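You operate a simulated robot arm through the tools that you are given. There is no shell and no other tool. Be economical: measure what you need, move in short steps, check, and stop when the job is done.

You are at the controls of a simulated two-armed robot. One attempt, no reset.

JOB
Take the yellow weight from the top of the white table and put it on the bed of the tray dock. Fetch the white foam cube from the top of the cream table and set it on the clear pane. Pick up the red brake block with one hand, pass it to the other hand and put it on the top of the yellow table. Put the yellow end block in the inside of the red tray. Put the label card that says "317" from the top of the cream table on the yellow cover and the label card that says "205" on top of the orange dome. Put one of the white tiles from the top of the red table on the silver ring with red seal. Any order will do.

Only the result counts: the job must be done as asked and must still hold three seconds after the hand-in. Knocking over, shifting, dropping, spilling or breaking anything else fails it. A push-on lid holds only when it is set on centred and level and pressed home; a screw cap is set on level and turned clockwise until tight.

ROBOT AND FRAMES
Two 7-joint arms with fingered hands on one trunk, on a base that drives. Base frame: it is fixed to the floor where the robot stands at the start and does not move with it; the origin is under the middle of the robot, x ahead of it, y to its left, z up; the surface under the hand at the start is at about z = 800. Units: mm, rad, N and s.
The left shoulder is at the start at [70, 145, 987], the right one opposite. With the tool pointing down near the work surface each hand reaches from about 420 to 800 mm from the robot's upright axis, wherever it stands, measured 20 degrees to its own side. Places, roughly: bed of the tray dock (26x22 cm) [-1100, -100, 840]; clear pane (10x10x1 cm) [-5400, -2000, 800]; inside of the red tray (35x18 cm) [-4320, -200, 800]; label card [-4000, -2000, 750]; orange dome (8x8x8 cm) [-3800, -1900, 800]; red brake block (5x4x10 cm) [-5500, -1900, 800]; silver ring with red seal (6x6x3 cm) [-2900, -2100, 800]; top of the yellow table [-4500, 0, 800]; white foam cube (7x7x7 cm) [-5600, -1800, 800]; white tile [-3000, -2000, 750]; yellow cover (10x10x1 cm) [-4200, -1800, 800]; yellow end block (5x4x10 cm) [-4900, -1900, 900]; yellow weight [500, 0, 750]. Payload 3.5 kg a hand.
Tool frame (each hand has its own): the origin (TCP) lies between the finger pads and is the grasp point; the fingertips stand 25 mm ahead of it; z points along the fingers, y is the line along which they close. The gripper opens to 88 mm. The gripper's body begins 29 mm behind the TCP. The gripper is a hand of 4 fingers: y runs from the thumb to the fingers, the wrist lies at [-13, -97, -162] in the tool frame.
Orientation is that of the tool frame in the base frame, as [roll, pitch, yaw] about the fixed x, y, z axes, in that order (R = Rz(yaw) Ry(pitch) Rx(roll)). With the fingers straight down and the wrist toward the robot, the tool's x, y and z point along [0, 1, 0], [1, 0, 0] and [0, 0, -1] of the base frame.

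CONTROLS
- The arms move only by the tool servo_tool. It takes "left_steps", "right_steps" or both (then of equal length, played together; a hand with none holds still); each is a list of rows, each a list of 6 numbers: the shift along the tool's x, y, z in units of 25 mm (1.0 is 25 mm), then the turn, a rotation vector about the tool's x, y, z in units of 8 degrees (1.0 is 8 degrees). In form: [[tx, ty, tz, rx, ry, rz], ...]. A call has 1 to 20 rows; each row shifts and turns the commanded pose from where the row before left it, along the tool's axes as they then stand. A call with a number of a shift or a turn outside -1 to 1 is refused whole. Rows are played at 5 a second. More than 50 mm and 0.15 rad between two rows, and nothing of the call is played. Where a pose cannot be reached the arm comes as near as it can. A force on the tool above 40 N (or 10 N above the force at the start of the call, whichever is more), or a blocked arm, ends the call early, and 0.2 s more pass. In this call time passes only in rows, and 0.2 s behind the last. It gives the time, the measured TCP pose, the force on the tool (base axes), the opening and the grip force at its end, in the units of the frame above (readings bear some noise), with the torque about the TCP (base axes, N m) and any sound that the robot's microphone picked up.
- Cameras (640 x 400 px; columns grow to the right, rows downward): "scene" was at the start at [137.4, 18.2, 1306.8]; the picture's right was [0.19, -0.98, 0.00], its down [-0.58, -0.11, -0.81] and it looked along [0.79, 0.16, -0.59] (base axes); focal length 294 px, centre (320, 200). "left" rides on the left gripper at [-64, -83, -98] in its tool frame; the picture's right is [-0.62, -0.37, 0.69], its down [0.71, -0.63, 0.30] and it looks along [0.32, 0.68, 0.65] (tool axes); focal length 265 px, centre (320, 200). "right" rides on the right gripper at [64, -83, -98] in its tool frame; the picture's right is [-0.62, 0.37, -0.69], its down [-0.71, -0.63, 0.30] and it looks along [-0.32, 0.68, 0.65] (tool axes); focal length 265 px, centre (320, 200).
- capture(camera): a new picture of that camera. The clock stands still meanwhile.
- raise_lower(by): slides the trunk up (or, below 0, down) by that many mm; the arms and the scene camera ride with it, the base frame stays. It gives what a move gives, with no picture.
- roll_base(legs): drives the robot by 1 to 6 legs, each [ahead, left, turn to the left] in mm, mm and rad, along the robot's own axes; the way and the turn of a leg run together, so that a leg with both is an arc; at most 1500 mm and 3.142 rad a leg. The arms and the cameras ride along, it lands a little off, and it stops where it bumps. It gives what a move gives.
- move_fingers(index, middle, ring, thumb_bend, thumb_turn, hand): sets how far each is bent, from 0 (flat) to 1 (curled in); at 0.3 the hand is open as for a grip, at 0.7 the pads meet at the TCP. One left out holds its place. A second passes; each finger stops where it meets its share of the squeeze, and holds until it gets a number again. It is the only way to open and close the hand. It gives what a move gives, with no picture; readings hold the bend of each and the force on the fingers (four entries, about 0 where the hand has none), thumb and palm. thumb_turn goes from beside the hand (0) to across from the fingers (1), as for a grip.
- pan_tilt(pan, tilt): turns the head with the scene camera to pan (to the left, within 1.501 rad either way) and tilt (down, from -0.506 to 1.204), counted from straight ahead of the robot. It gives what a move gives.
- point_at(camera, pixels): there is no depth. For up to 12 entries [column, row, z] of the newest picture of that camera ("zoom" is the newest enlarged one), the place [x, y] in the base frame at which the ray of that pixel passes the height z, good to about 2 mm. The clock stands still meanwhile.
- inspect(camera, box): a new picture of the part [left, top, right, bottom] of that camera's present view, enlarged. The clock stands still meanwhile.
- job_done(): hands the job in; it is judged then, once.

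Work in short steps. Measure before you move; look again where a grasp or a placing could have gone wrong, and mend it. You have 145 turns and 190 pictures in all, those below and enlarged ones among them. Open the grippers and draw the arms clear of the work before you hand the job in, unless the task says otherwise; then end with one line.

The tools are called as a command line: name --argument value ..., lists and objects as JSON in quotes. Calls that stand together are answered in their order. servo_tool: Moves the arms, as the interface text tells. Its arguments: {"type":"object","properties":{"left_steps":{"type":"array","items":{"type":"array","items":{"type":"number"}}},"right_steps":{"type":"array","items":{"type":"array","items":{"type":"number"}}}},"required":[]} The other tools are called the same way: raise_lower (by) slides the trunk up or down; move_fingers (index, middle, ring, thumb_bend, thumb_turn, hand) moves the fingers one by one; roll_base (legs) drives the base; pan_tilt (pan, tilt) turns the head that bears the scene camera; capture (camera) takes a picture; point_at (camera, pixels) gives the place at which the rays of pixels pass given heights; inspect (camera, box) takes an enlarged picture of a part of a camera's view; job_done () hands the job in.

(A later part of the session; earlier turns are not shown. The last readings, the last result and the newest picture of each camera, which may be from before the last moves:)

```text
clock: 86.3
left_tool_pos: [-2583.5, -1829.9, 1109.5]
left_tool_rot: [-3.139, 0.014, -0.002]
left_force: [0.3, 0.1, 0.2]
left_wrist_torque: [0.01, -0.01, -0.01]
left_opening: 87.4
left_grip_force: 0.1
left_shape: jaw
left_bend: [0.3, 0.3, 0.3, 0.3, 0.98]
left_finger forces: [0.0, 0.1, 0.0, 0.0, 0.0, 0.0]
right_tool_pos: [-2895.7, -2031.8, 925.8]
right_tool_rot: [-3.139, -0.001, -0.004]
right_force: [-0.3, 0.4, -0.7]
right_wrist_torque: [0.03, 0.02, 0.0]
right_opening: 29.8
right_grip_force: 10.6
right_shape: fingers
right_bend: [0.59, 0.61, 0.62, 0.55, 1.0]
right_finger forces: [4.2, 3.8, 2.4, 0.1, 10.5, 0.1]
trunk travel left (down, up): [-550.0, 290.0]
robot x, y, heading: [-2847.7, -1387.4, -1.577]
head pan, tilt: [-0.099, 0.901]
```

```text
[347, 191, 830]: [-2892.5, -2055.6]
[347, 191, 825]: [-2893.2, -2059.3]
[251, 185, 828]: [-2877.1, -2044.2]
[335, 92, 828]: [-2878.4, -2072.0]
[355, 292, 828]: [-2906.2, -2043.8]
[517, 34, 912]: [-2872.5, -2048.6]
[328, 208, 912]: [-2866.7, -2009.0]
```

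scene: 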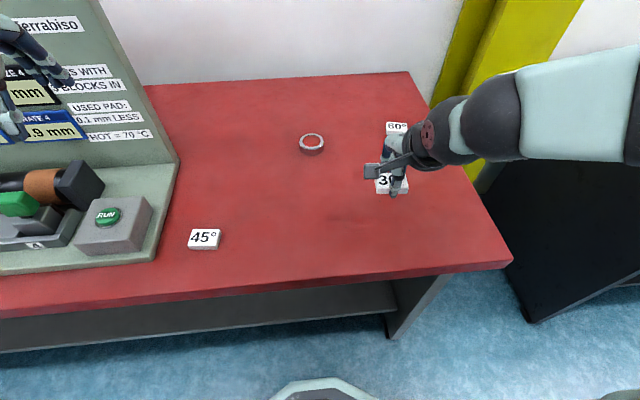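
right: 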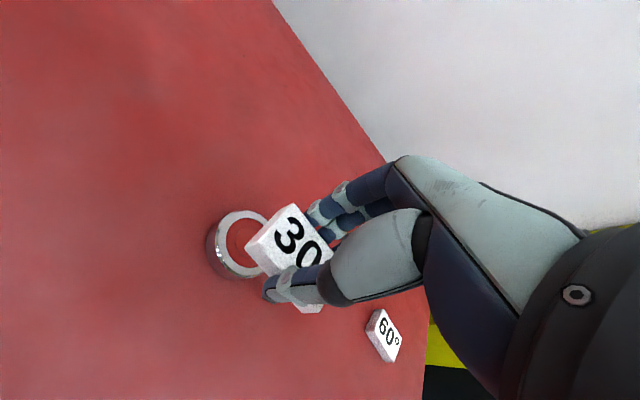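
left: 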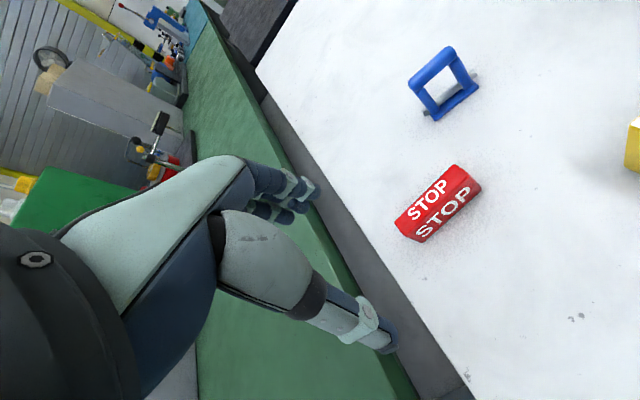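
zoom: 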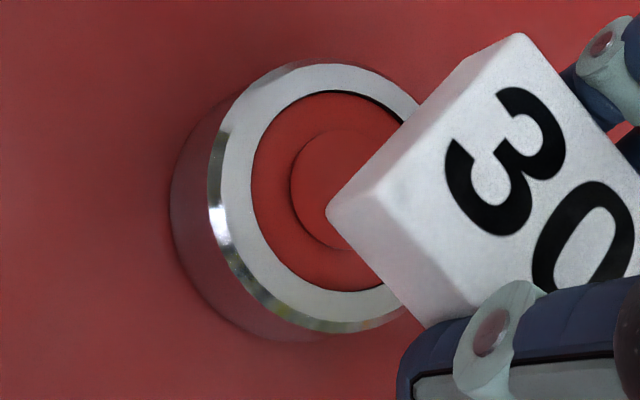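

The ring centre is (−2892.5,−2057). I shift the hand 28 mm on and lower to about 12 mm above the ring.

servo_tool --right_steps '[[0.04, 0.55, 0, 0, 0, 0], [0.04, 0.56, 0, 0, 0, 0], [0, 0, 0.7, 0, 0, 0], [0, 0, 0.7, 0, 0, 0], [0, 0, 0.7, 0, 0, 0]]'

inspect --camera "scene" --box '[264, 100, 360, 170]'

inspect --camera "right" --box '[210, 180, 338, 320]'

```text
clock: 87.5
left_tool_pos: [-2585.7, -1828.9, 1111.5]
left_tool_rot: [-3.139, 0.012, 0.0]
left_force: [-0.6, -0.4, -0.7]
left_wrist_torque: [-0.01, 0.0, 0.0]
left_opening: 87.7
left_grip_force: 0.1
left_shape: jaw
left_bend: [0.3, 0.3, 0.3, 0.3, 0.98]
left_finger forces: [0.0, 0.0, 0.0, 0.1, 0.1, 0.1]
right_tool_pos: [-2893.1, -2058.5, 874.9]
right_tool_rot: [3.141, -0.002, -0.005]
right_force: [-0.6, -0.7, -1.1]
right_wrist_torque: [0.0, -0.02, -0.02]
right_opening: 29.7
right_grip_force: 11.3
right_shape: fingers
right_bend: [0.59, 0.61, 0.62, 0.55, 1.0]
right_finger forces: [4.3, 3.8, 2.4, 0.0, 10.4, 0.1]
trunk travel left (down, up): [-550.0, 290.0]
robot x, y, heading: [-2849.0, -1394.1, -1.574]
head pan, tilt: [-0.099, 0.901]
```

```text
5.71 times, centred on (312, 135) of scene
```

zoom: 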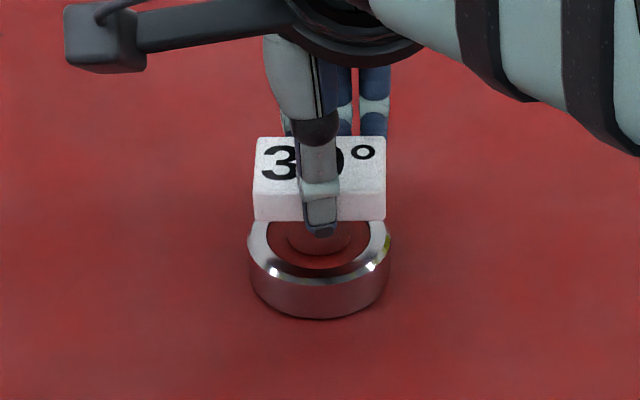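

```text
2.86 times, centred on (274, 250) of right
```

zoom: 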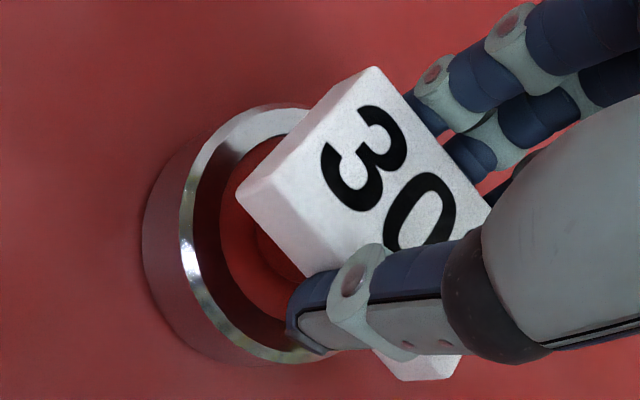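

Aligned: the tile spans zoom x 254–385 and the ring 248–391. I lower in small steps to contact.

servo_tool --right_steps '[[0, 0, 0.2, 0, 0, 0], [0, 0, 0.16, 0, 0, 0], [0, 0, 0.12, 0, 0, 0], [0, 0, 0.1, 0, 0, 0]]'

inspect --camera "scene" --box '[264, 100, 360, 170]'

```text
clock: 88.5
left_tool_pos: [-2585.2, -1829.7, 1110.9]
left_tool_rot: [-3.14, 0.013, -0.002]
left_force: [-0.6, -0.2, 0.1]
left_wrist_torque: [0.05, -0.03, -0.04]
left_opening: 87.9
left_grip_force: 0.1
left_shape: jaw
left_bend: [0.3, 0.3, 0.3, 0.3, 0.98]
left_finger forces: [0.1, 0.1, 0.1, 0.0, 0.1, 0.1]
right_tool_pos: [-2895.2, -2059.0, 860.0]
right_tool_rot: [3.141, -0.002, -0.004]
right_force: [0.0, 0.2, -0.3]
right_wrist_torque: [0.0, 0.02, 0.0]
right_opening: 29.6
right_grip_force: 10.1
right_shape: fingers
right_bend: [0.59, 0.61, 0.62, 0.55, 1.0]
right_finger forces: [4.2, 3.7, 2.4, 0.1, 10.4, 0.0]
trunk travel left (down, up): [-550.0, 290.0]
robot x, y, heading: [-2849.3, -1390.3, -1.575]
head pan, tilt: [-0.099, 0.901]
```

```text
5.71 times, centred on (312, 135) of scene
```

zoom: 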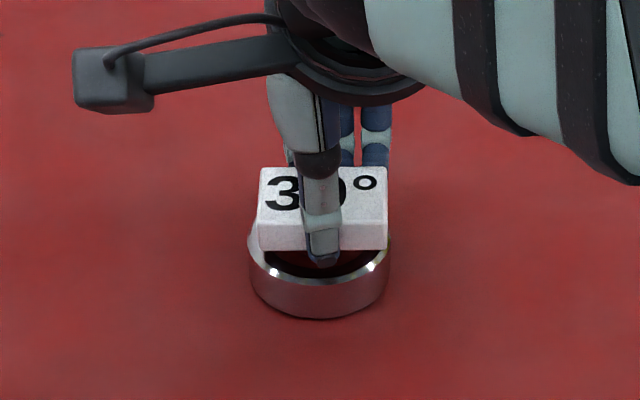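

servo_tool --right_steps '[[0, 0, 0.08, 0, 0, 0], [0, 0, 0.08, 0, 0, 0]]'

inspect --camera "scene" --box '[264, 100, 360, 170]'

```text
clock: 89.1
left_tool_pos: [-2584.6, -1829.0, 1111.7]
left_tool_rot: [-3.14, 0.013, -0.002]
left_force: [-0.5, -0.2, 0.1]
left_wrist_torque: [-0.01, 0.01, 0.0]
left_opening: 87.8
left_grip_force: 0.1
left_shape: jaw
left_bend: [0.3, 0.3, 0.3, 0.3, 0.98]
left_finger forces: [0.0, 0.1, 0.0, 0.1, 0.1, 0.1]
right_tool_pos: [-2894.7, -2058.8, 856.4]
right_tool_rot: [3.141, 0.0, -0.004]
right_force: [0.5, 0.0, -0.9]
right_wrist_torque: [0.01, 0.01, 0.0]
right_opening: 29.4
right_grip_force: 10.5
right_shape: fingers
right_bend: [0.59, 0.61, 0.62, 0.55, 1.0]
right_finger forces: [4.2, 3.8, 2.5, 0.0, 10.3, 0.1]
trunk travel left (down, up): [-550.0, 290.0]
robot x, y, heading: [-2850.2, -1392.8, -1.572]
head pan, tilt: [-0.099, 0.901]
```

```text
5.71 times, centred on (312, 135) of scene
```

zoom: 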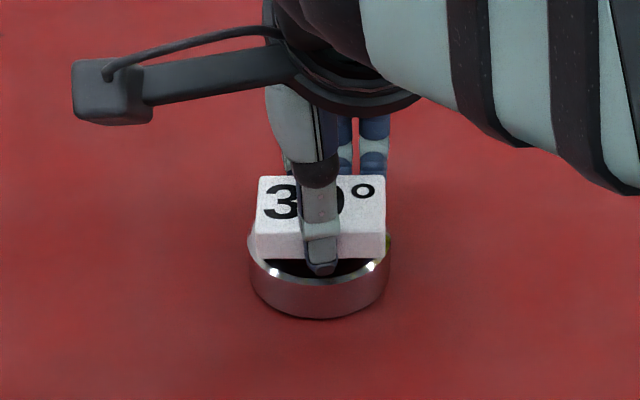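

servo_tool --right_steps '[[0, 0, 0.08, 0, 0, 0], [0, 0, 0.08, 0, 0, 0]]'

inspect --camera "scene" --box '[264, 100, 360, 170]'

```text
clock: 89.7
left_tool_pos: [-2583.2, -1829.3, 1110.5]
left_tool_rot: [-3.139, 0.013, -0.003]
left_force: [-0.8, 0.9, -0.5]
left_wrist_torque: [0.01, 0.02, 0.02]
left_opening: 87.8
left_grip_force: 0.1
left_shape: jaw
left_bend: [0.3, 0.3, 0.3, 0.3, 0.98]
left_finger forces: [0.0, 0.1, 0.0, 0.1, 0.0, 0.1]
right_tool_pos: [-2894.8, -2059.3, 852.4]
right_tool_rot: [3.141, -0.001, -0.004]
right_force: [0.8, -0.5, 0.2]
right_wrist_torque: [-0.01, -0.03, -0.04]
right_opening: 29.6
right_grip_force: 10.4
right_shape: fingers
right_bend: [0.59, 0.61, 0.62, 0.55, 1.0]
right_finger forces: [4.2, 3.8, 2.4, 0.0, 10.3, 0.1]
trunk travel left (down, up): [-550.0, 290.0]
robot x, y, heading: [-2850.2, -1389.6, -1.576]
head pan, tilt: [-0.099, 0.901]
```

```text
5.71 times, centred on (312, 135) of scene
```

zoom: 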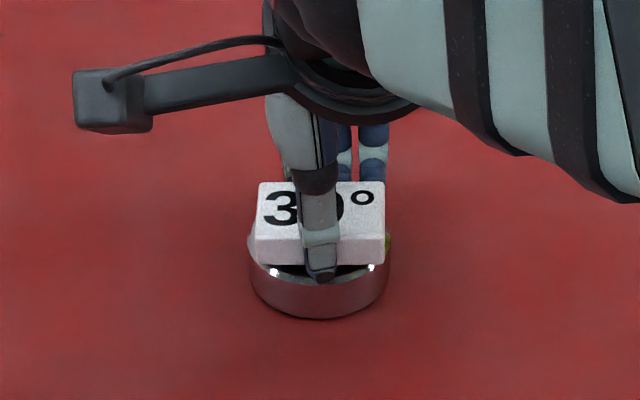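

servo_tool --right_steps '[[0, 0, 0.08, 0, 0, 0], [0, 0, 0.08, 0, 0, 0]]'

inspect --camera "right" --box '[210, 180, 338, 320]'

```text
clock: 90.3
left_tool_pos: [-2584.3, -1828.3, 1111.8]
left_tool_rot: [-3.14, 0.015, -0.002]
left_force: [-0.3, 0.0, 0.5]
left_wrist_torque: [0.02, 0.0, 0.03]
left_opening: 87.7
left_grip_force: 0.1
left_shape: jaw
left_bend: [0.3, 0.3, 0.3, 0.3, 0.98]
left_finger forces: [0.0, 0.1, 0.1, 0.0, 0.1, 0.0]
right_tool_pos: [-2894.8, -2060.8, 850.4]
right_tool_rot: [3.137, -0.001, -0.006]
right_force: [0.6, -2.0, 8.3]
right_wrist_torque: [-0.17, 0.04, -0.04]
right_opening: 29.9
right_grip_force: 14.7
right_shape: fingers
right_bend: [0.59, 0.61, 0.62, 0.55, 1.0]
right_finger forces: [4.3, 12.4, 2.4, 0.1, 10.7, 0.1]
trunk travel left (down, up): [-550.0, 290.0]
robot x, y, heading: [-2848.2, -1392.6, -1.572]
head pan, tilt: [-0.099, 0.901]
```

```text
2.86 times, centred on (274, 250) of right
```

zoom: 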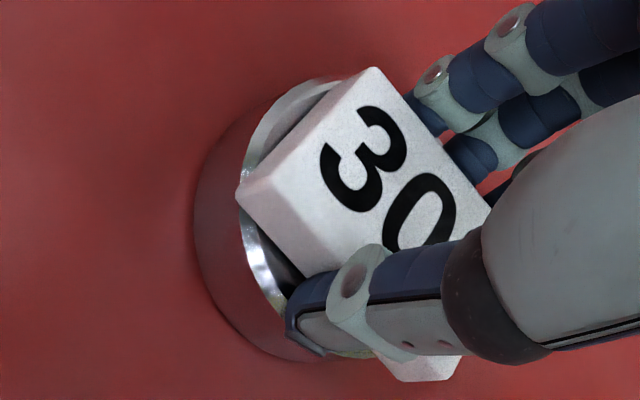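

Contact: the middle fingertip meets the rim (8 N). I ease up about 1 mm and open the fingers gently.

servo_tool --right_steps '[[0, 0, -0.05, 0, 0, 0]]'

move_fingers --hand "right" --index 0.5 --middle 0.5 --ring 0.5 --thumb_bend 0.45

inspect --camera "right" --box '[190, 180, 338, 340]'

inspect --camera "scene" --box '[264, 100, 360, 170]'

```text
clock: 90.7
left_tool_pos: [-2583.4, -1828.1, 1111.4]
left_tool_rot: [-3.14, 0.014, -0.002]
left_force: [0.0, 0.1, 0.7]
left_wrist_torque: [-0.02, -0.01, -0.02]
left_opening: 87.4
left_grip_force: 0.1
left_shape: jaw
left_bend: [0.3, 0.3, 0.3, 0.3, 0.98]
left_finger forces: [0.0, 0.0, 0.0, 0.0, 0.0, 0.0]
right_tool_pos: [-2894.2, -2058.5, 848.8]
right_tool_rot: [3.137, -0.002, -0.005]
right_force: [-0.2, -3.5, 8.8]
right_wrist_torque: [-0.21, 0.04, 0.05]
right_opening: 29.8
right_grip_force: 15.1
right_shape: fingers
right_bend: [0.59, 0.61, 0.62, 0.55, 1.0]
right_finger forces: [4.5, 12.7, 2.6, 0.0, 10.4, 0.1]
trunk travel left (down, up): [-550.0, 290.0]
robot x, y, heading: [-2851.3, -1393.1, -1.569]
head pan, tilt: [-0.099, 0.901]
```

```text
clock: 91.7
left_tool_pos: [-2584.6, -1827.9, 1111.8]
left_tool_rot: [3.141, 0.015, -0.001]
left_force: [0.6, -0.3, -0.5]
left_wrist_torque: [0.0, 0.03, 0.01]
left_opening: 87.7
left_grip_force: 0.0
left_shape: jaw
left_bend: [0.3, 0.3, 0.3, 0.3, 0.98]
left_finger forces: [0.0, 0.0, 0.0, 0.1, 0.0, 0.0]
right_tool_pos: [-2894.3, -2057.2, 850.0]
right_tool_rot: [3.141, -0.003, -0.005]
right_force: [0.2, 2.5, 7.1]
right_wrist_torque: [-0.13, 0.0, 0.01]
right_opening: 45.7
right_grip_force: 3.7
right_shape: fingers
right_bend: [0.51, 0.52, 0.5, 0.45, 0.99]
right_finger forces: [2.3, 5.9, 0.1, 0.0, 0.1, 0.1]
trunk travel left (down, up): [-550.0, 290.0]
robot x, y, heading: [-2849.6, -1396.6, -1.572]
head pan, tilt: [-0.099, 0.901]
```

```text
2.50 times, centred on (264, 260) of right
```

zoom: 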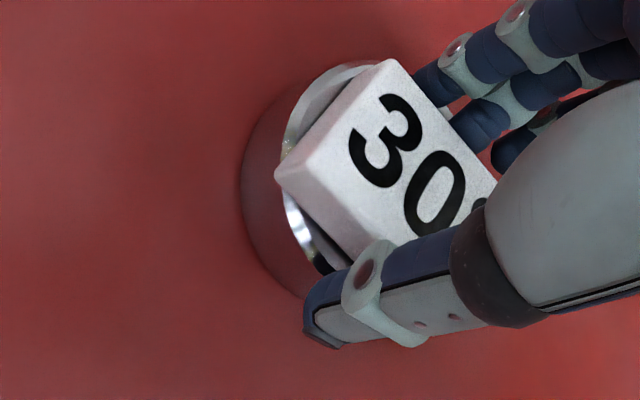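

```text
5.71 times, centred on (312, 135) of scene
```

zoom: 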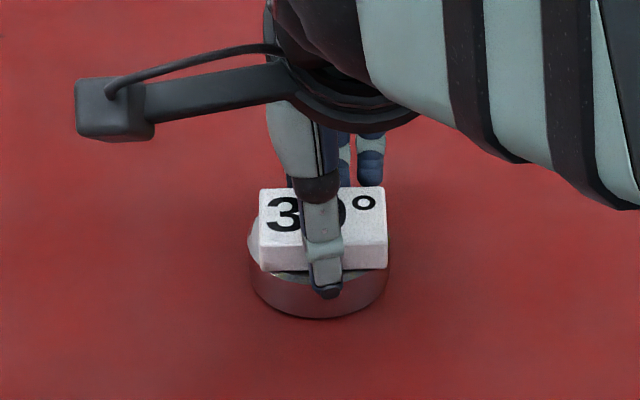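

The tile has settled on the rim, though the fingers are still touching something. I raise 5 mm, open fully, then lift away.

servo_tool --right_steps '[[0, 0, -0.2, 0, 0, 0]]'

move_fingers --hand "right" --index 0.3 --middle 0.3 --ring 0.3 --thumb_bend 0.3

servo_tool --right_steps '[[0, 0, -0.5, 0, 0, 0], [0, 0, -0.9, 0, 0, 0], [0, 0, -0.9, 0, 0, 0], [0, 0, -0.9, 0, 0, 0], [0, -0.5, -0.9, 0, 0, 0], [0, -0.9, -0.9, 0, 0, 0], [0, -0.9, -0.9, 0, 0, 0]]'

inspect --camera "scene" --box '[264, 100, 360, 170]'

capture --camera "right"

```text
clock: 92.1
left_tool_pos: [-2584.0, -1829.9, 1110.7]
left_tool_rot: [-3.14, 0.014, -0.003]
left_force: [0.4, 0.6, 0.5]
left_wrist_torque: [0.04, 0.02, 0.0]
left_opening: 87.7
left_grip_force: 0.1
left_shape: jaw
left_bend: [0.3, 0.3, 0.3, 0.3, 0.98]
left_finger forces: [0.0, 0.1, 0.0, 0.1, 0.0, 0.0]
right_tool_pos: [-2894.7, -2057.5, 851.0]
right_tool_rot: [-3.138, -0.001, -0.005]
right_force: [-0.1, -0.3, 0.3]
right_wrist_torque: [0.01, 0.0, -0.01]
right_opening: 46.5
right_grip_force: 0.3
right_shape: fingers
right_bend: [0.5, 0.5, 0.5, 0.45, 0.99]
right_finger forces: [0.0, 0.3, 0.1, 0.0, 0.0, 0.0]
trunk travel left (down, up): [-550.0, 290.0]
robot x, y, heading: [-2849.8, -1392.7, -1.57]
head pan, tilt: [-0.099, 0.901]
```

```text
clock: 93.1
left_tool_pos: [-2584.2, -1828.9, 1110.2]
left_tool_rot: [-3.14, 0.013, -0.002]
left_force: [0.1, 0.4, 0.9]
left_wrist_torque: [0.0, 0.04, 0.01]
left_opening: 87.9
left_grip_force: 0.1
left_shape: jaw
left_bend: [0.3, 0.3, 0.3, 0.3, 0.98]
left_finger forces: [0.0, 0.1, 0.0, 0.1, 0.0, 0.0]
right_tool_pos: [-2893.0, -2058.7, 853.6]
right_tool_rot: [3.141, -0.001, -0.004]
right_force: [-0.7, 0.8, -0.3]
right_wrist_torque: [0.02, -0.01, -0.03]
right_opening: 84.4
right_grip_force: 0.0
right_shape: fingers
right_bend: [0.3, 0.3, 0.3, 0.3, 0.98]
right_finger forces: [0.0, 0.0, 0.1, 0.0, 0.1, 0.1]
trunk travel left (down, up): [-550.0, 290.0]
robot x, y, heading: [-2851.9, -1389.6, -1.573]
head pan, tilt: [-0.099, 0.901]
```

```text
clock: 94.7
left_tool_pos: [-2584.4, -1827.9, 1111.6]
left_tool_rot: [-3.14, 0.014, -0.003]
left_force: [-0.5, -0.5, -0.2]
left_wrist_torque: [-0.01, -0.01, 0.01]
left_opening: 87.8
left_grip_force: 0.0
left_shape: jaw
left_bend: [0.3, 0.3, 0.3, 0.3, 0.98]
left_finger forces: [0.0, 0.1, 0.1, 0.0, 0.0, 0.1]
right_tool_pos: [-2893.7, -1998.9, 999.6]
right_tool_rot: [-3.141, -0.003, -0.004]
right_force: [-0.8, 0.1, 0.4]
right_wrist_torque: [-0.03, 0.01, -0.02]
right_opening: 84.5
right_grip_force: 0.1
right_shape: fingers
right_bend: [0.3, 0.3, 0.3, 0.3, 0.98]
right_finger forces: [0.1, 0.0, 0.0, 0.1, 0.0, 0.1]
trunk travel left (down, up): [-550.0, 290.0]
robot x, y, heading: [-2853.2, -1396.0, -1.573]
head pan, tilt: [-0.099, 0.901]
```

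```text
5.71 times, centred on (312, 135) of scene
```

zoom: 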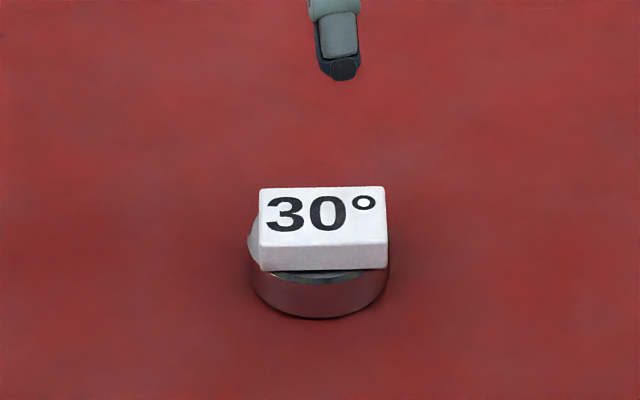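

```text
130 pictures are left
```

right: 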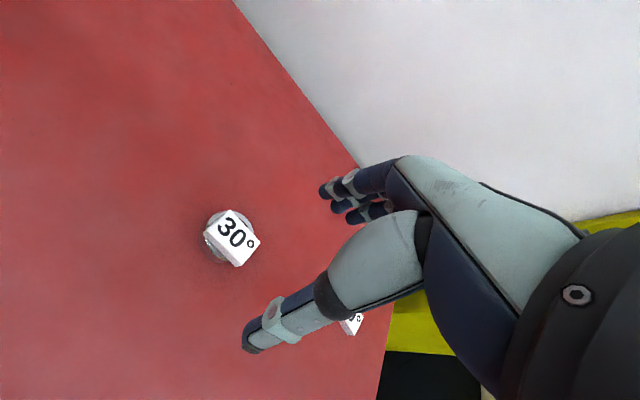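

The tile rests centred on the ring. Next is the cream table: I back off, slide right to x≈−4000 and look.

roll_base --legs '[[-390, 0, 0], [0, -1130, 0]]'

pan_tilt --pan 0.0 --tilt 0.55

capture --camera "scene"

```text
clock: 102.5
left_tool_pos: [-3713.3, -1443.7, 1111.9]
left_tool_rot: [-3.14, 0.014, -0.002]
left_force: [1.4, -0.2, 0.3]
left_wrist_torque: [0.01, 0.0, -0.01]
left_opening: 88.0
left_grip_force: 0.2
left_shape: jaw
left_bend: [0.3, 0.3, 0.3, 0.3, 0.98]
left_finger forces: [0.0, 0.1, 0.1, 0.0, 0.1, 0.0]
right_tool_pos: [-4022.8, -1615.7, 999.3]
right_tool_rot: [3.142, -0.002, -0.004]
right_force: [-0.4, 0.1, 0.0]
right_wrist_torque: [0.03, 0.0, 0.03]
right_opening: 84.3
right_grip_force: 0.1
right_shape: fingers
right_bend: [0.3, 0.3, 0.3, 0.3, 0.98]
right_finger forces: [0.0, 0.0, 0.0, 0.0, 0.0, 0.1]
trunk travel left (down, up): [-550.0, 290.0]
robot x, y, heading: [-3976.7, -1007.7, -1.573]
head pan, tilt: [-0.099, 0.901]
```

```text
clock: 103.3
left_tool_pos: [-3713.3, -1443.9, 1110.6]
left_tool_rot: [-3.14, 0.016, -0.002]
left_force: [0.4, 0.5, -0.1]
left_wrist_torque: [-0.01, 0.01, -0.02]
left_opening: 87.5
left_grip_force: 0.2
left_shape: jaw
left_bend: [0.3, 0.3, 0.3, 0.3, 0.98]
left_finger forces: [0.1, 0.0, 0.1, 0.0, 0.1, 0.0]
right_tool_pos: [-4022.7, -1615.8, 998.6]
right_tool_rot: [3.141, -0.001, -0.003]
right_force: [0.1, 0.1, -0.2]
right_wrist_torque: [-0.02, -0.01, -0.02]
right_opening: 84.4
right_grip_force: 0.1
right_shape: fingers
right_bend: [0.3, 0.3, 0.3, 0.3, 0.98]
right_finger forces: [0.1, 0.1, 0.0, 0.0, 0.0, 0.0]
trunk travel left (down, up): [-550.0, 290.0]
robot x, y, heading: [-3978.2, -1006.9, -1.575]
head pan, tilt: [0.0, 0.55]
```

```text
129 pictures are left
```

scene: 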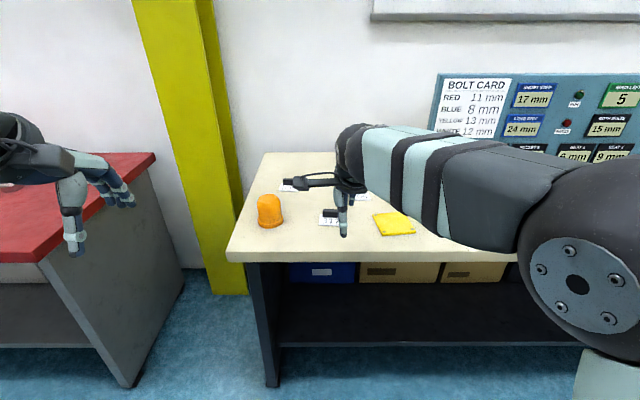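

I see the dome at (270,210), the yellow cover at (394,223), and two cards with dark knobs at (290,186) and (330,215). I measure them and look with the right camera.

point_at --camera "scene" --pixels '[[270, 226, 800], [394, 223, 810], [329, 219, 803], [288, 188, 803], [300, 261, 800], [245, 258, 800]]'

capture --camera "right"

inspect --camera "scene" --box '[240, 160, 440, 260]'

```text
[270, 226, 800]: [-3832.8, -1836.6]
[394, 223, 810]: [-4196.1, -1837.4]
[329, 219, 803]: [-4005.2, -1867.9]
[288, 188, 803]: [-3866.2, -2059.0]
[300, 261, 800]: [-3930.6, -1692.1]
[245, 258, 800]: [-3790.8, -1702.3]
```

```text
128 pictures are left
```

right: 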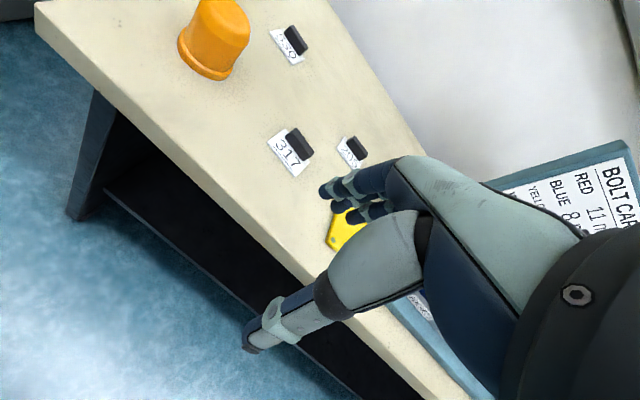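

```text
3.20 times, centred on (340, 210) of scene
```

zoom: 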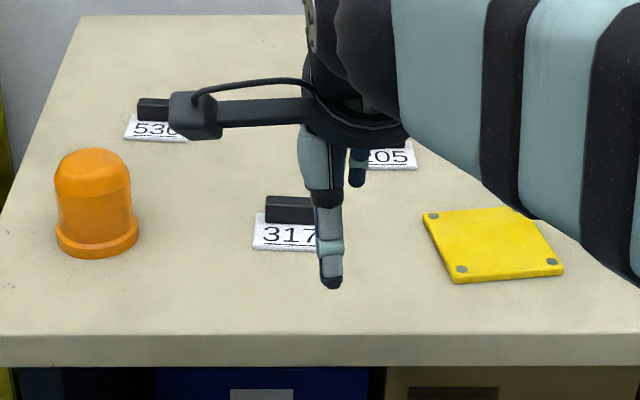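

Each card has a dark bar grip along its far half. I move the base in, to about (−3900,−1385).

roll_base --legs '[[375, 75, 0]]'

pan_tilt --pan -0.25 --tilt 0.9

capture --camera "scene"

capture --camera "right"

```text
clock: 105.7
left_tool_pos: [-3639.5, -1818.8, 1111.4]
left_tool_rot: [-3.14, 0.013, 0.0]
left_force: [-0.5, 0.2, -0.2]
left_wrist_torque: [-0.01, 0.04, 0.01]
left_opening: 87.7
left_grip_force: 0.1
left_shape: jaw
left_bend: [0.3, 0.3, 0.3, 0.3, 0.98]
left_finger forces: [0.0, 0.0, 0.0, 0.0, 0.1, 0.1]
right_tool_pos: [-3949.3, -1992.6, 999.9]
right_tool_rot: [3.141, 0.0, -0.003]
right_force: [0.0, -0.2, 0.3]
right_wrist_torque: [0.0, 0.02, 0.02]
right_opening: 84.3
right_grip_force: 0.0
right_shape: fingers
right_bend: [0.3, 0.3, 0.3, 0.3, 0.98]
right_finger forces: [0.0, 0.0, 0.0, 0.0, 0.0, 0.0]
trunk travel left (down, up): [-550.0, 290.0]
robot x, y, heading: [-3901.9, -1381.4, -1.574]
head pan, tilt: [0.0, 0.55]
```

```text
clock: 106.5
left_tool_pos: [-3638.3, -1818.9, 1112.3]
left_tool_rot: [-3.14, 0.014, 0.0]
left_force: [0.9, 0.1, 0.5]
left_wrist_torque: [-0.02, -0.01, 0.01]
left_opening: 87.5
left_grip_force: 0.0
left_shape: jaw
left_bend: [0.3, 0.3, 0.3, 0.3, 0.98]
left_finger forces: [0.0, 0.0, 0.1, 0.1, 0.0, 0.1]
right_tool_pos: [-3949.1, -1992.3, 999.8]
right_tool_rot: [3.141, -0.001, -0.003]
right_force: [-0.1, -0.1, -1.0]
right_wrist_torque: [0.01, -0.01, 0.01]
right_opening: 84.6
right_grip_force: 0.1
right_shape: fingers
right_bend: [0.3, 0.3, 0.3, 0.3, 0.98]
right_finger forces: [0.0, 0.0, 0.0, 0.0, 0.1, 0.0]
trunk travel left (down, up): [-550.0, 290.0]
robot x, y, heading: [-3909.1, -1383.2, -1.567]
head pan, tilt: [-0.25, 0.901]
```

```text
126 pictures are left
```

scene: 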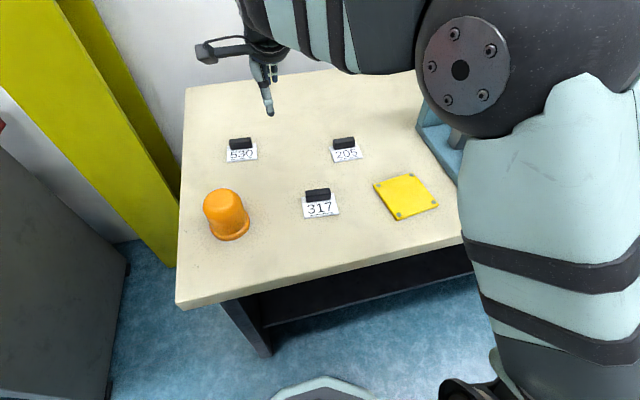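

```text
125 pictures are left
```

right: 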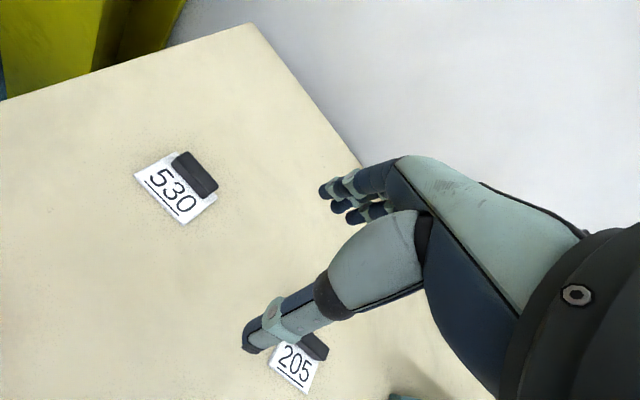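

Excellent view. I enlarge the cards, the cover and the dome to measure them exactly.

inspect --camera "scene" --box '[290, 120, 450, 220]'

```text
4.00 times, centred on (370, 170) of scene
```

zoom: 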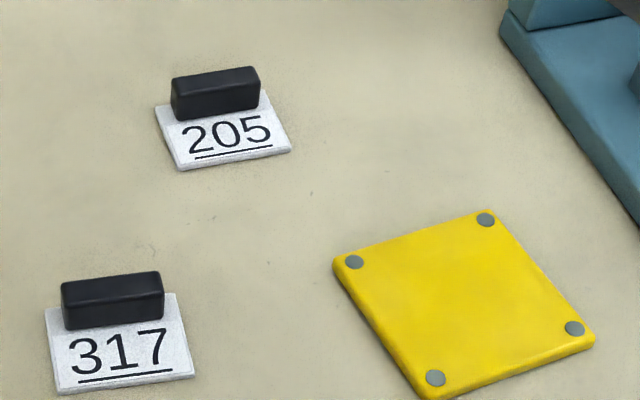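

point_at --camera "zoom" --pixels '[[45, 308, 803], [176, 293, 803], [194, 377, 803], [58, 394, 803], [66, 328, 804], [165, 316, 804], [62, 283, 825], [160, 271, 825], [333, 260, 808], [490, 210, 808], [596, 340, 808], [425, 397, 808]]'

point_at --camera "zoom" --pixels '[[154, 108, 803], [266, 92, 803], [291, 150, 803], [180, 170, 803], [177, 121, 804], [261, 107, 804], [171, 78, 825], [254, 67, 825], [173, 96, 825], [258, 82, 825], [63, 304, 825], [163, 291, 825]]'

```text
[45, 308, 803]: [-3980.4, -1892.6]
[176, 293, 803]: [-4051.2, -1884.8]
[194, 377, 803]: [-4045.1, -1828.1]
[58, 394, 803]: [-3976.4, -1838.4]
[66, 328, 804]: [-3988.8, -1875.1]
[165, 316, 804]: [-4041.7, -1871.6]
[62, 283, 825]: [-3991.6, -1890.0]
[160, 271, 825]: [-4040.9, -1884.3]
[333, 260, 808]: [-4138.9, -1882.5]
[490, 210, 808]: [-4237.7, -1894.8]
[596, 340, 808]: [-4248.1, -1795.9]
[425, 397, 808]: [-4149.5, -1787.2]
```

```text
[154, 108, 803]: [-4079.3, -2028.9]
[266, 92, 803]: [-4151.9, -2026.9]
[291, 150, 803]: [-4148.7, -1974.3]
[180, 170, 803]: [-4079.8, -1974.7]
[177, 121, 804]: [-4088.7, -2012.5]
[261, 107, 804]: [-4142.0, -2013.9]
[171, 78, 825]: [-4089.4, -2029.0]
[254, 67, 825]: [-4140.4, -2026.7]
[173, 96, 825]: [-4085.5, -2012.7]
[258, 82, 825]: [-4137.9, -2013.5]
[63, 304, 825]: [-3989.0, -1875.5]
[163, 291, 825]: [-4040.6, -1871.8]
```

Card 317's bar is centred at (−4015,−1881), 51×16 mm, top z≈825, turned about −0.08 rad. The cover is centred at (−4193,−1840). I bring the hand over the bar.

servo_tool --right_steps '[[-0.44, -0.74, 0.8, 0, 0, 0], [-0.44, -0.74, 0.8, 0, 0, 0], [-0.44, -0.74, 0.8, 0, 0, 0], [-0.44, -0.74, 0.8, 0, 0, 0], [-0.44, -0.74, 0.8, 0, 0, 0], [-0.44, -0.74, 0.8, 0, 0, 0.57]]'

capture --camera "right"

inspect --camera "scene" --box '[260, 140, 400, 240]'

```text
clock: 108.0
left_tool_pos: [-3639.6, -1818.3, 1110.6]
left_tool_rot: [-3.139, 0.015, -0.001]
left_force: [1.0, 0.6, 0.2]
left_wrist_torque: [-0.03, 0.02, -0.05]
left_opening: 87.6
left_grip_force: 0.0
left_shape: jaw
left_bend: [0.3, 0.3, 0.3, 0.3, 0.98]
left_finger forces: [0.0, 0.1, 0.0, 0.0, 0.1, 0.1]
right_tool_pos: [-4016.9, -1880.7, 881.7]
right_tool_rot: [3.139, -0.002, -0.085]
right_force: [-0.2, 0.0, -0.1]
right_wrist_torque: [-0.05, -0.01, 0.01]
right_opening: 84.4
right_grip_force: 0.1
right_shape: fingers
right_bend: [0.3, 0.3, 0.3, 0.3, 0.98]
right_finger forces: [0.1, 0.1, 0.0, 0.0, 0.0, 0.0]
trunk travel left (down, up): [-550.0, 290.0]
robot x, y, heading: [-3908.7, -1385.0, -1.577]
head pan, tilt: [-0.25, 0.901]
```

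```text
123 pictures are left
```

right: 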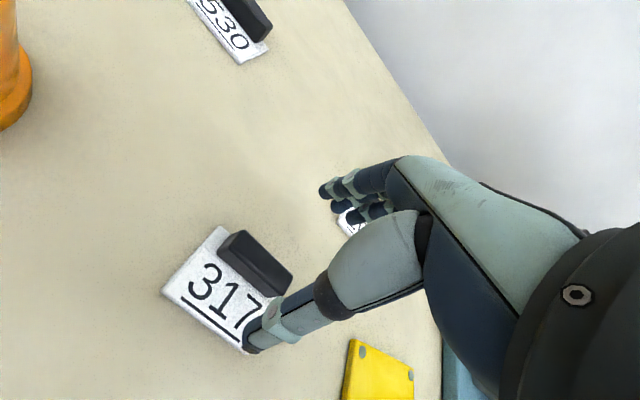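

```text
4.00 times, centred on (330, 190) of scene
```

zoom: 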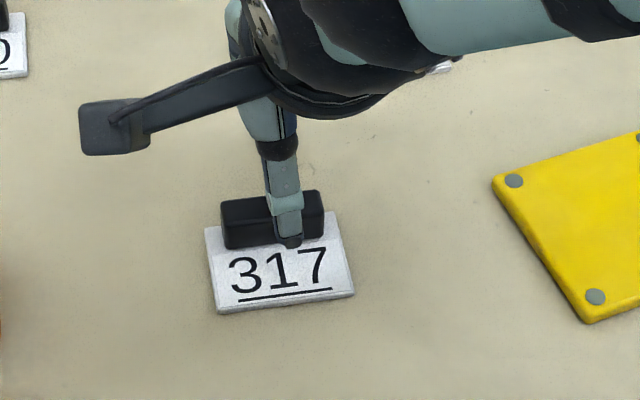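

I cross-check the bar's top corners in the right picture.

point_at --camera "right" --pixels '[[243, 230, 825], [293, 272, 825], [279, 290, 825], [222, 241, 825], [220, 227, 803], [162, 292, 803]]'

```text
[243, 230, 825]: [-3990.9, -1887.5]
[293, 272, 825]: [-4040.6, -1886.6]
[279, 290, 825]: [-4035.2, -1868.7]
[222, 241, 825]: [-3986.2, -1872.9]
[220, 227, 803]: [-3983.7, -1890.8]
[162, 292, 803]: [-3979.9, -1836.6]
```

The views agree: bar centre (−4014,−1879.5). I lower to z≈834 and close.

servo_tool --right_steps '[[0.1, -0.05, 0.6, 0, 0, 0], [0, 0, 0.6, 0, 0, 0], [0, 0, 0.5, 0, 0, 0], [0, 0, 0.2, 0, 0, 0]]'

move_fingers --hand "right" --index 0.68 --middle 0.68 --ring 0.68 --thumb_bend 0.68

capture --camera "right"

```text
clock: 109.0
left_tool_pos: [-3639.1, -1819.0, 1111.9]
left_tool_rot: [-3.14, 0.016, -0.002]
left_force: [-0.8, -0.4, -0.9]
left_wrist_torque: [0.02, 0.0, 0.02]
left_opening: 87.4
left_grip_force: 0.1
left_shape: jaw
left_bend: [0.3, 0.3, 0.3, 0.3, 0.98]
left_finger forces: [0.1, 0.1, 0.0, 0.0, 0.0, 0.1]
right_tool_pos: [-4013.0, -1878.7, 831.7]
right_tool_rot: [-3.141, 0.0, -0.083]
right_force: [0.2, 0.2, -0.3]
right_wrist_torque: [0.03, -0.03, 0.01]
right_opening: 84.3
right_grip_force: 0.1
right_shape: fingers
right_bend: [0.3, 0.3, 0.3, 0.3, 0.98]
right_finger forces: [0.0, 0.0, 0.1, 0.0, 0.0, 0.0]
trunk travel left (down, up): [-550.0, 290.0]
robot x, y, heading: [-3903.3, -1380.6, -1.568]
head pan, tilt: [-0.25, 0.901]
```

```text
clock: 110.0
left_tool_pos: [-3639.6, -1820.2, 1111.0]
left_tool_rot: [-3.14, 0.017, 0.0]
left_force: [0.3, 0.0, -0.2]
left_wrist_torque: [-0.04, 0.05, -0.03]
left_opening: 87.7
left_grip_force: 0.0
left_shape: jaw
left_bend: [0.3, 0.3, 0.3, 0.3, 0.98]
left_finger forces: [0.1, 0.1, 0.1, 0.0, 0.0, 0.0]
right_tool_pos: [-4011.5, -1879.5, 832.4]
right_tool_rot: [-3.14, -0.003, -0.085]
right_force: [-0.3, 0.0, 0.0]
right_wrist_torque: [-0.01, -0.03, -0.01]
right_opening: 12.8
right_grip_force: 5.0
right_shape: fingers
right_bend: [0.64, 0.66, 0.66, 0.63, 1.0]
right_finger forces: [2.0, 1.7, 0.9, 0.0, 5.4, 0.1]
trunk travel left (down, up): [-550.0, 290.0]
robot x, y, heading: [-3903.6, -1381.2, -1.574]
head pan, tilt: [-0.25, 0.901]
```

```text
121 pictures are left
```

right: 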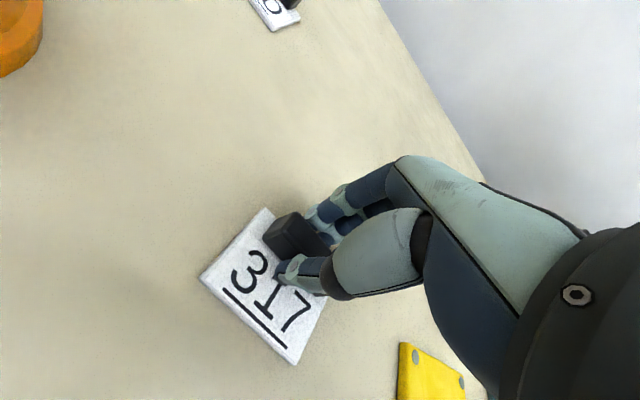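

A good grip. I firm it to 0.75 and lift 50 mm.

move_fingers --hand "right" --index 0.74 --middle 0.74 --ring 0.74 --thumb_bend 0.74

servo_tool --right_steps '[[0, 0, -0.4, 0, 0, 0], [0, 0, -0.8, 0, 0, 0], [0, 0, -0.8, 0, 0, 0]]'

capture --camera "right"

inspect --camera "scene" --box '[260, 140, 400, 240]'

```text
clock: 111.0
left_tool_pos: [-3640.1, -1818.9, 1110.9]
left_tool_rot: [-3.14, 0.014, 0.0]
left_force: [-0.8, -0.4, -0.4]
left_wrist_torque: [0.02, 0.01, -0.01]
left_opening: 87.9
left_grip_force: 0.0
left_shape: jaw
left_bend: [0.3, 0.3, 0.3, 0.3, 0.98]
left_finger forces: [0.0, 0.0, 0.0, 0.0, 0.0, 0.1]
right_tool_pos: [-4012.3, -1879.5, 833.6]
right_tool_rot: [3.14, -0.002, -0.084]
right_force: [-1.6, -2.9, 10.3]
right_wrist_torque: [0.42, -0.12, 0.08]
right_opening: 11.7
right_grip_force: 20.6
right_shape: fingers
right_bend: [0.72, 0.72, 0.73, 0.63, 1.0]
right_finger forces: [6.0, 4.8, 4.1, 0.1, 26.3, 0.0]
trunk travel left (down, up): [-550.0, 290.0]
robot x, y, heading: [-3903.6, -1383.3, -1.567]
head pan, tilt: [-0.25, 0.901]
```

```text
clock: 111.8
left_tool_pos: [-3638.6, -1819.7, 1110.9]
left_tool_rot: [-3.139, 0.014, 0.0]
left_force: [0.4, 0.0, 0.1]
left_wrist_torque: [-0.04, 0.01, -0.02]
left_opening: 87.8
left_grip_force: 0.2
left_shape: jaw
left_bend: [0.3, 0.3, 0.3, 0.3, 0.98]
left_finger forces: [0.1, 0.0, 0.0, 0.0, 0.0, 0.0]
right_tool_pos: [-4012.7, -1878.0, 882.4]
right_tool_rot: [3.141, -0.001, -0.082]
right_force: [-0.1, -0.2, -0.7]
right_wrist_torque: [0.03, -0.02, 0.02]
right_opening: 11.5
right_grip_force: 13.6
right_shape: fingers
right_bend: [0.73, 0.73, 0.73, 0.62, 1.0]
right_finger forces: [7.3, 3.9, 2.2, 0.0, 13.5, 0.0]
trunk travel left (down, up): [-550.0, 290.0]
robot x, y, heading: [-3905.6, -1384.4, -1.572]
head pan, tilt: [-0.25, 0.901]
```

```text
120 pictures are left
```

right: 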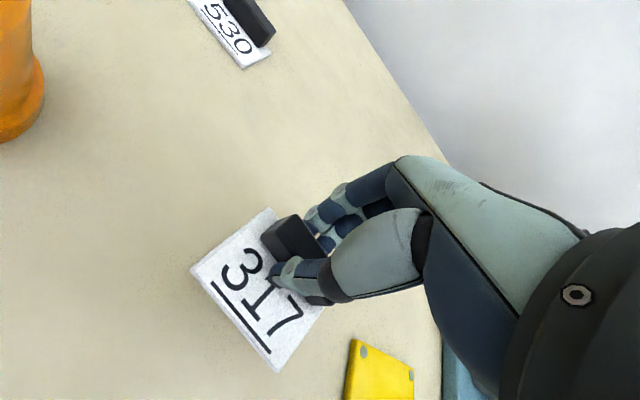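

```text
4.00 times, centred on (330, 190) of scene
```

zoom: 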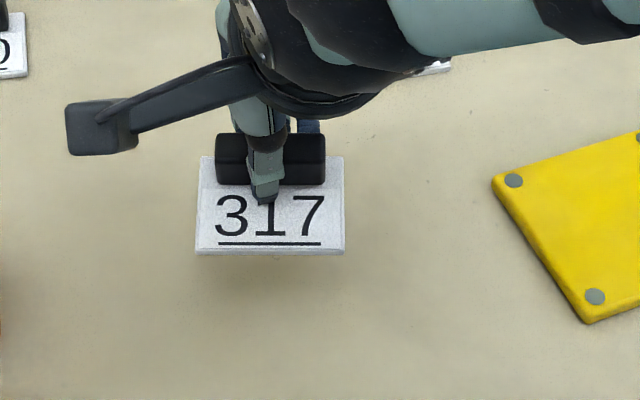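

Card 317 is held. I square the yaw and move over the cover, card centre to (−4193,−1840).

servo_tool --right_steps '[[0, 0, -0.2, 0, 0, -0.57], [-0.8, -0.085, 0, 0, 0, 0], [-0.8, -0.085, 0, 0, 0, 0], [-0.8, -0.085, 0, 0, 0, 0], [-0.8, -0.085, 0, 0, 0, 0], [-0.8, -0.085, 0, 0, 0, 0], [-0.8, -0.085, 0, 0, 0, 0], [-0.8, -0.085, 0, 0, 0, 0], [-0.8, -0.085, 0, 0, 0, 0], [-0.8, -0.085, 0, 0, 0, 0]]'

capture --camera "right"

capture --camera "scene"

```text
clock: 114.0
left_tool_pos: [-3640.6, -1818.3, 1111.3]
left_tool_rot: [-3.14, 0.015, -0.001]
left_force: [-0.4, 0.2, -0.4]
left_wrist_torque: [0.01, -0.04, 0.01]
left_opening: 87.5
left_grip_force: 0.0
left_shape: jaw
left_bend: [0.3, 0.3, 0.3, 0.3, 0.98]
left_finger forces: [0.0, 0.0, 0.0, 0.0, 0.0, 0.0]
right_tool_pos: [-4192.4, -1858.9, 888.6]
right_tool_rot: [-3.141, -0.002, -0.003]
right_force: [-0.8, -0.2, -0.8]
right_wrist_torque: [-0.02, -0.05, 0.03]
right_opening: 11.6
right_grip_force: 13.7
right_shape: fingers
right_bend: [0.73, 0.73, 0.73, 0.62, 1.0]
right_finger forces: [7.2, 4.0, 2.2, 0.1, 13.4, 0.0]
trunk travel left (down, up): [-550.0, 290.0]
robot x, y, heading: [-3904.8, -1382.3, -1.57]
head pan, tilt: [-0.25, 0.901]
```

```text
118 pictures are left
```

right: 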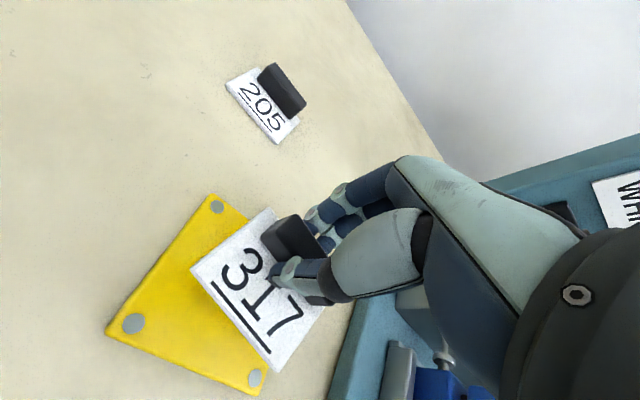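

```text
117 pictures are left
```

scene: 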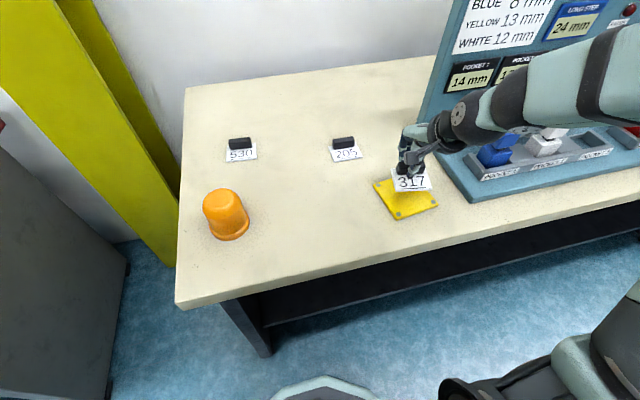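

I measure the cover corners in the right picture to confirm the centring.

point_at --camera "right" --pixels '[[211, 195, 809], [106, 333, 809], [263, 393, 809]]'

servo_tool --right_steps '[[0, 0, 0.5, 0, 0, 0], [0, 0, 0.5, 0, 0, 0], [0, 0, 0.4, 0, 0, 0]]'

inspect --camera "scene" --box '[350, 130, 470, 230]'

```text
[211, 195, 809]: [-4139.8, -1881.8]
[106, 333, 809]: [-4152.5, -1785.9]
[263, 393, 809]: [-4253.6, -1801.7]
```

```text
clock: 114.8
left_tool_pos: [-3638.6, -1820.0, 1111.0]
left_tool_rot: [-3.139, 0.014, -0.001]
left_force: [-0.1, 0.2, -0.2]
left_wrist_torque: [-0.01, -0.01, 0.0]
left_opening: 87.8
left_grip_force: 0.0
left_shape: jaw
left_bend: [0.3, 0.3, 0.3, 0.3, 0.98]
left_finger forces: [0.0, 0.0, 0.1, 0.0, 0.1, 0.1]
right_tool_pos: [-4193.2, -1859.1, 851.7]
right_tool_rot: [-3.14, -0.001, -0.004]
right_force: [0.1, -0.7, -0.5]
right_wrist_torque: [-0.03, -0.03, -0.01]
right_opening: 11.3
right_grip_force: 13.2
right_shape: fingers
right_bend: [0.73, 0.73, 0.73, 0.62, 1.0]
right_finger forces: [7.3, 4.0, 2.2, 0.1, 13.3, 0.0]
trunk travel left (down, up): [-550.0, 290.0]
robot x, y, heading: [-3905.3, -1380.2, -1.574]
head pan, tilt: [-0.25, 0.901]
```

```text
4.00 times, centred on (410, 180) of scene
```

zoom: 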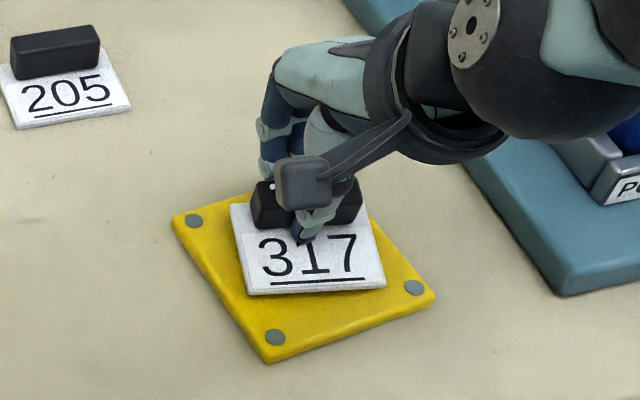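

Nearly centred. I lower to contact.

servo_tool --right_steps '[[-0.1, 0, 0.15, 0, 0, 0], [0, 0, 0.1, 0, 0, 0], [0, 0, 0.1, 0, 0, 0]]'

inspect --camera "scene" --box '[350, 130, 470, 230]'

```text
clock: 115.5
left_tool_pos: [-3638.7, -1818.5, 1112.0]
left_tool_rot: [-3.14, 0.016, -0.001]
left_force: [0.9, 0.8, -0.2]
left_wrist_torque: [-0.02, 0.0, 0.0]
left_opening: 87.6
left_grip_force: 0.1
left_shape: jaw
left_bend: [0.3, 0.3, 0.3, 0.3, 0.98]
left_finger forces: [0.0, 0.0, 0.0, 0.1, 0.0, 0.1]
right_tool_pos: [-4193.8, -1859.4, 844.7]
right_tool_rot: [3.139, -0.001, -0.004]
right_force: [-1.3, -1.4, 8.4]
right_wrist_torque: [0.32, -0.1, 0.04]
right_opening: 11.4
right_grip_force: 17.5
right_shape: fingers
right_bend: [0.73, 0.73, 0.73, 0.62, 1.0]
right_finger forces: [6.9, 4.0, 2.6, 0.0, 21.5, 0.1]
trunk travel left (down, up): [-550.0, 290.0]
robot x, y, heading: [-3901.5, -1381.6, -1.573]
head pan, tilt: [-0.25, 0.901]
```

```text
4.00 times, centred on (410, 180) of scene
```

zoom: 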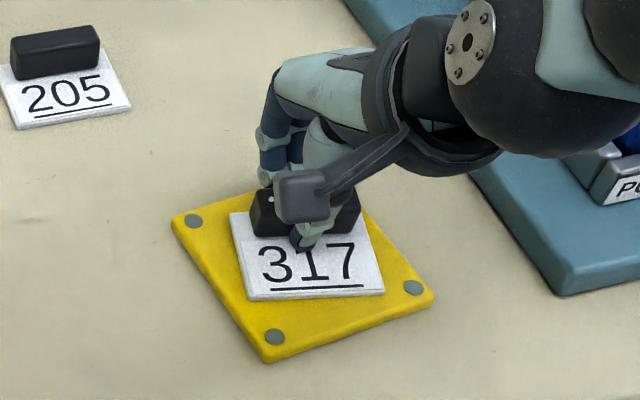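

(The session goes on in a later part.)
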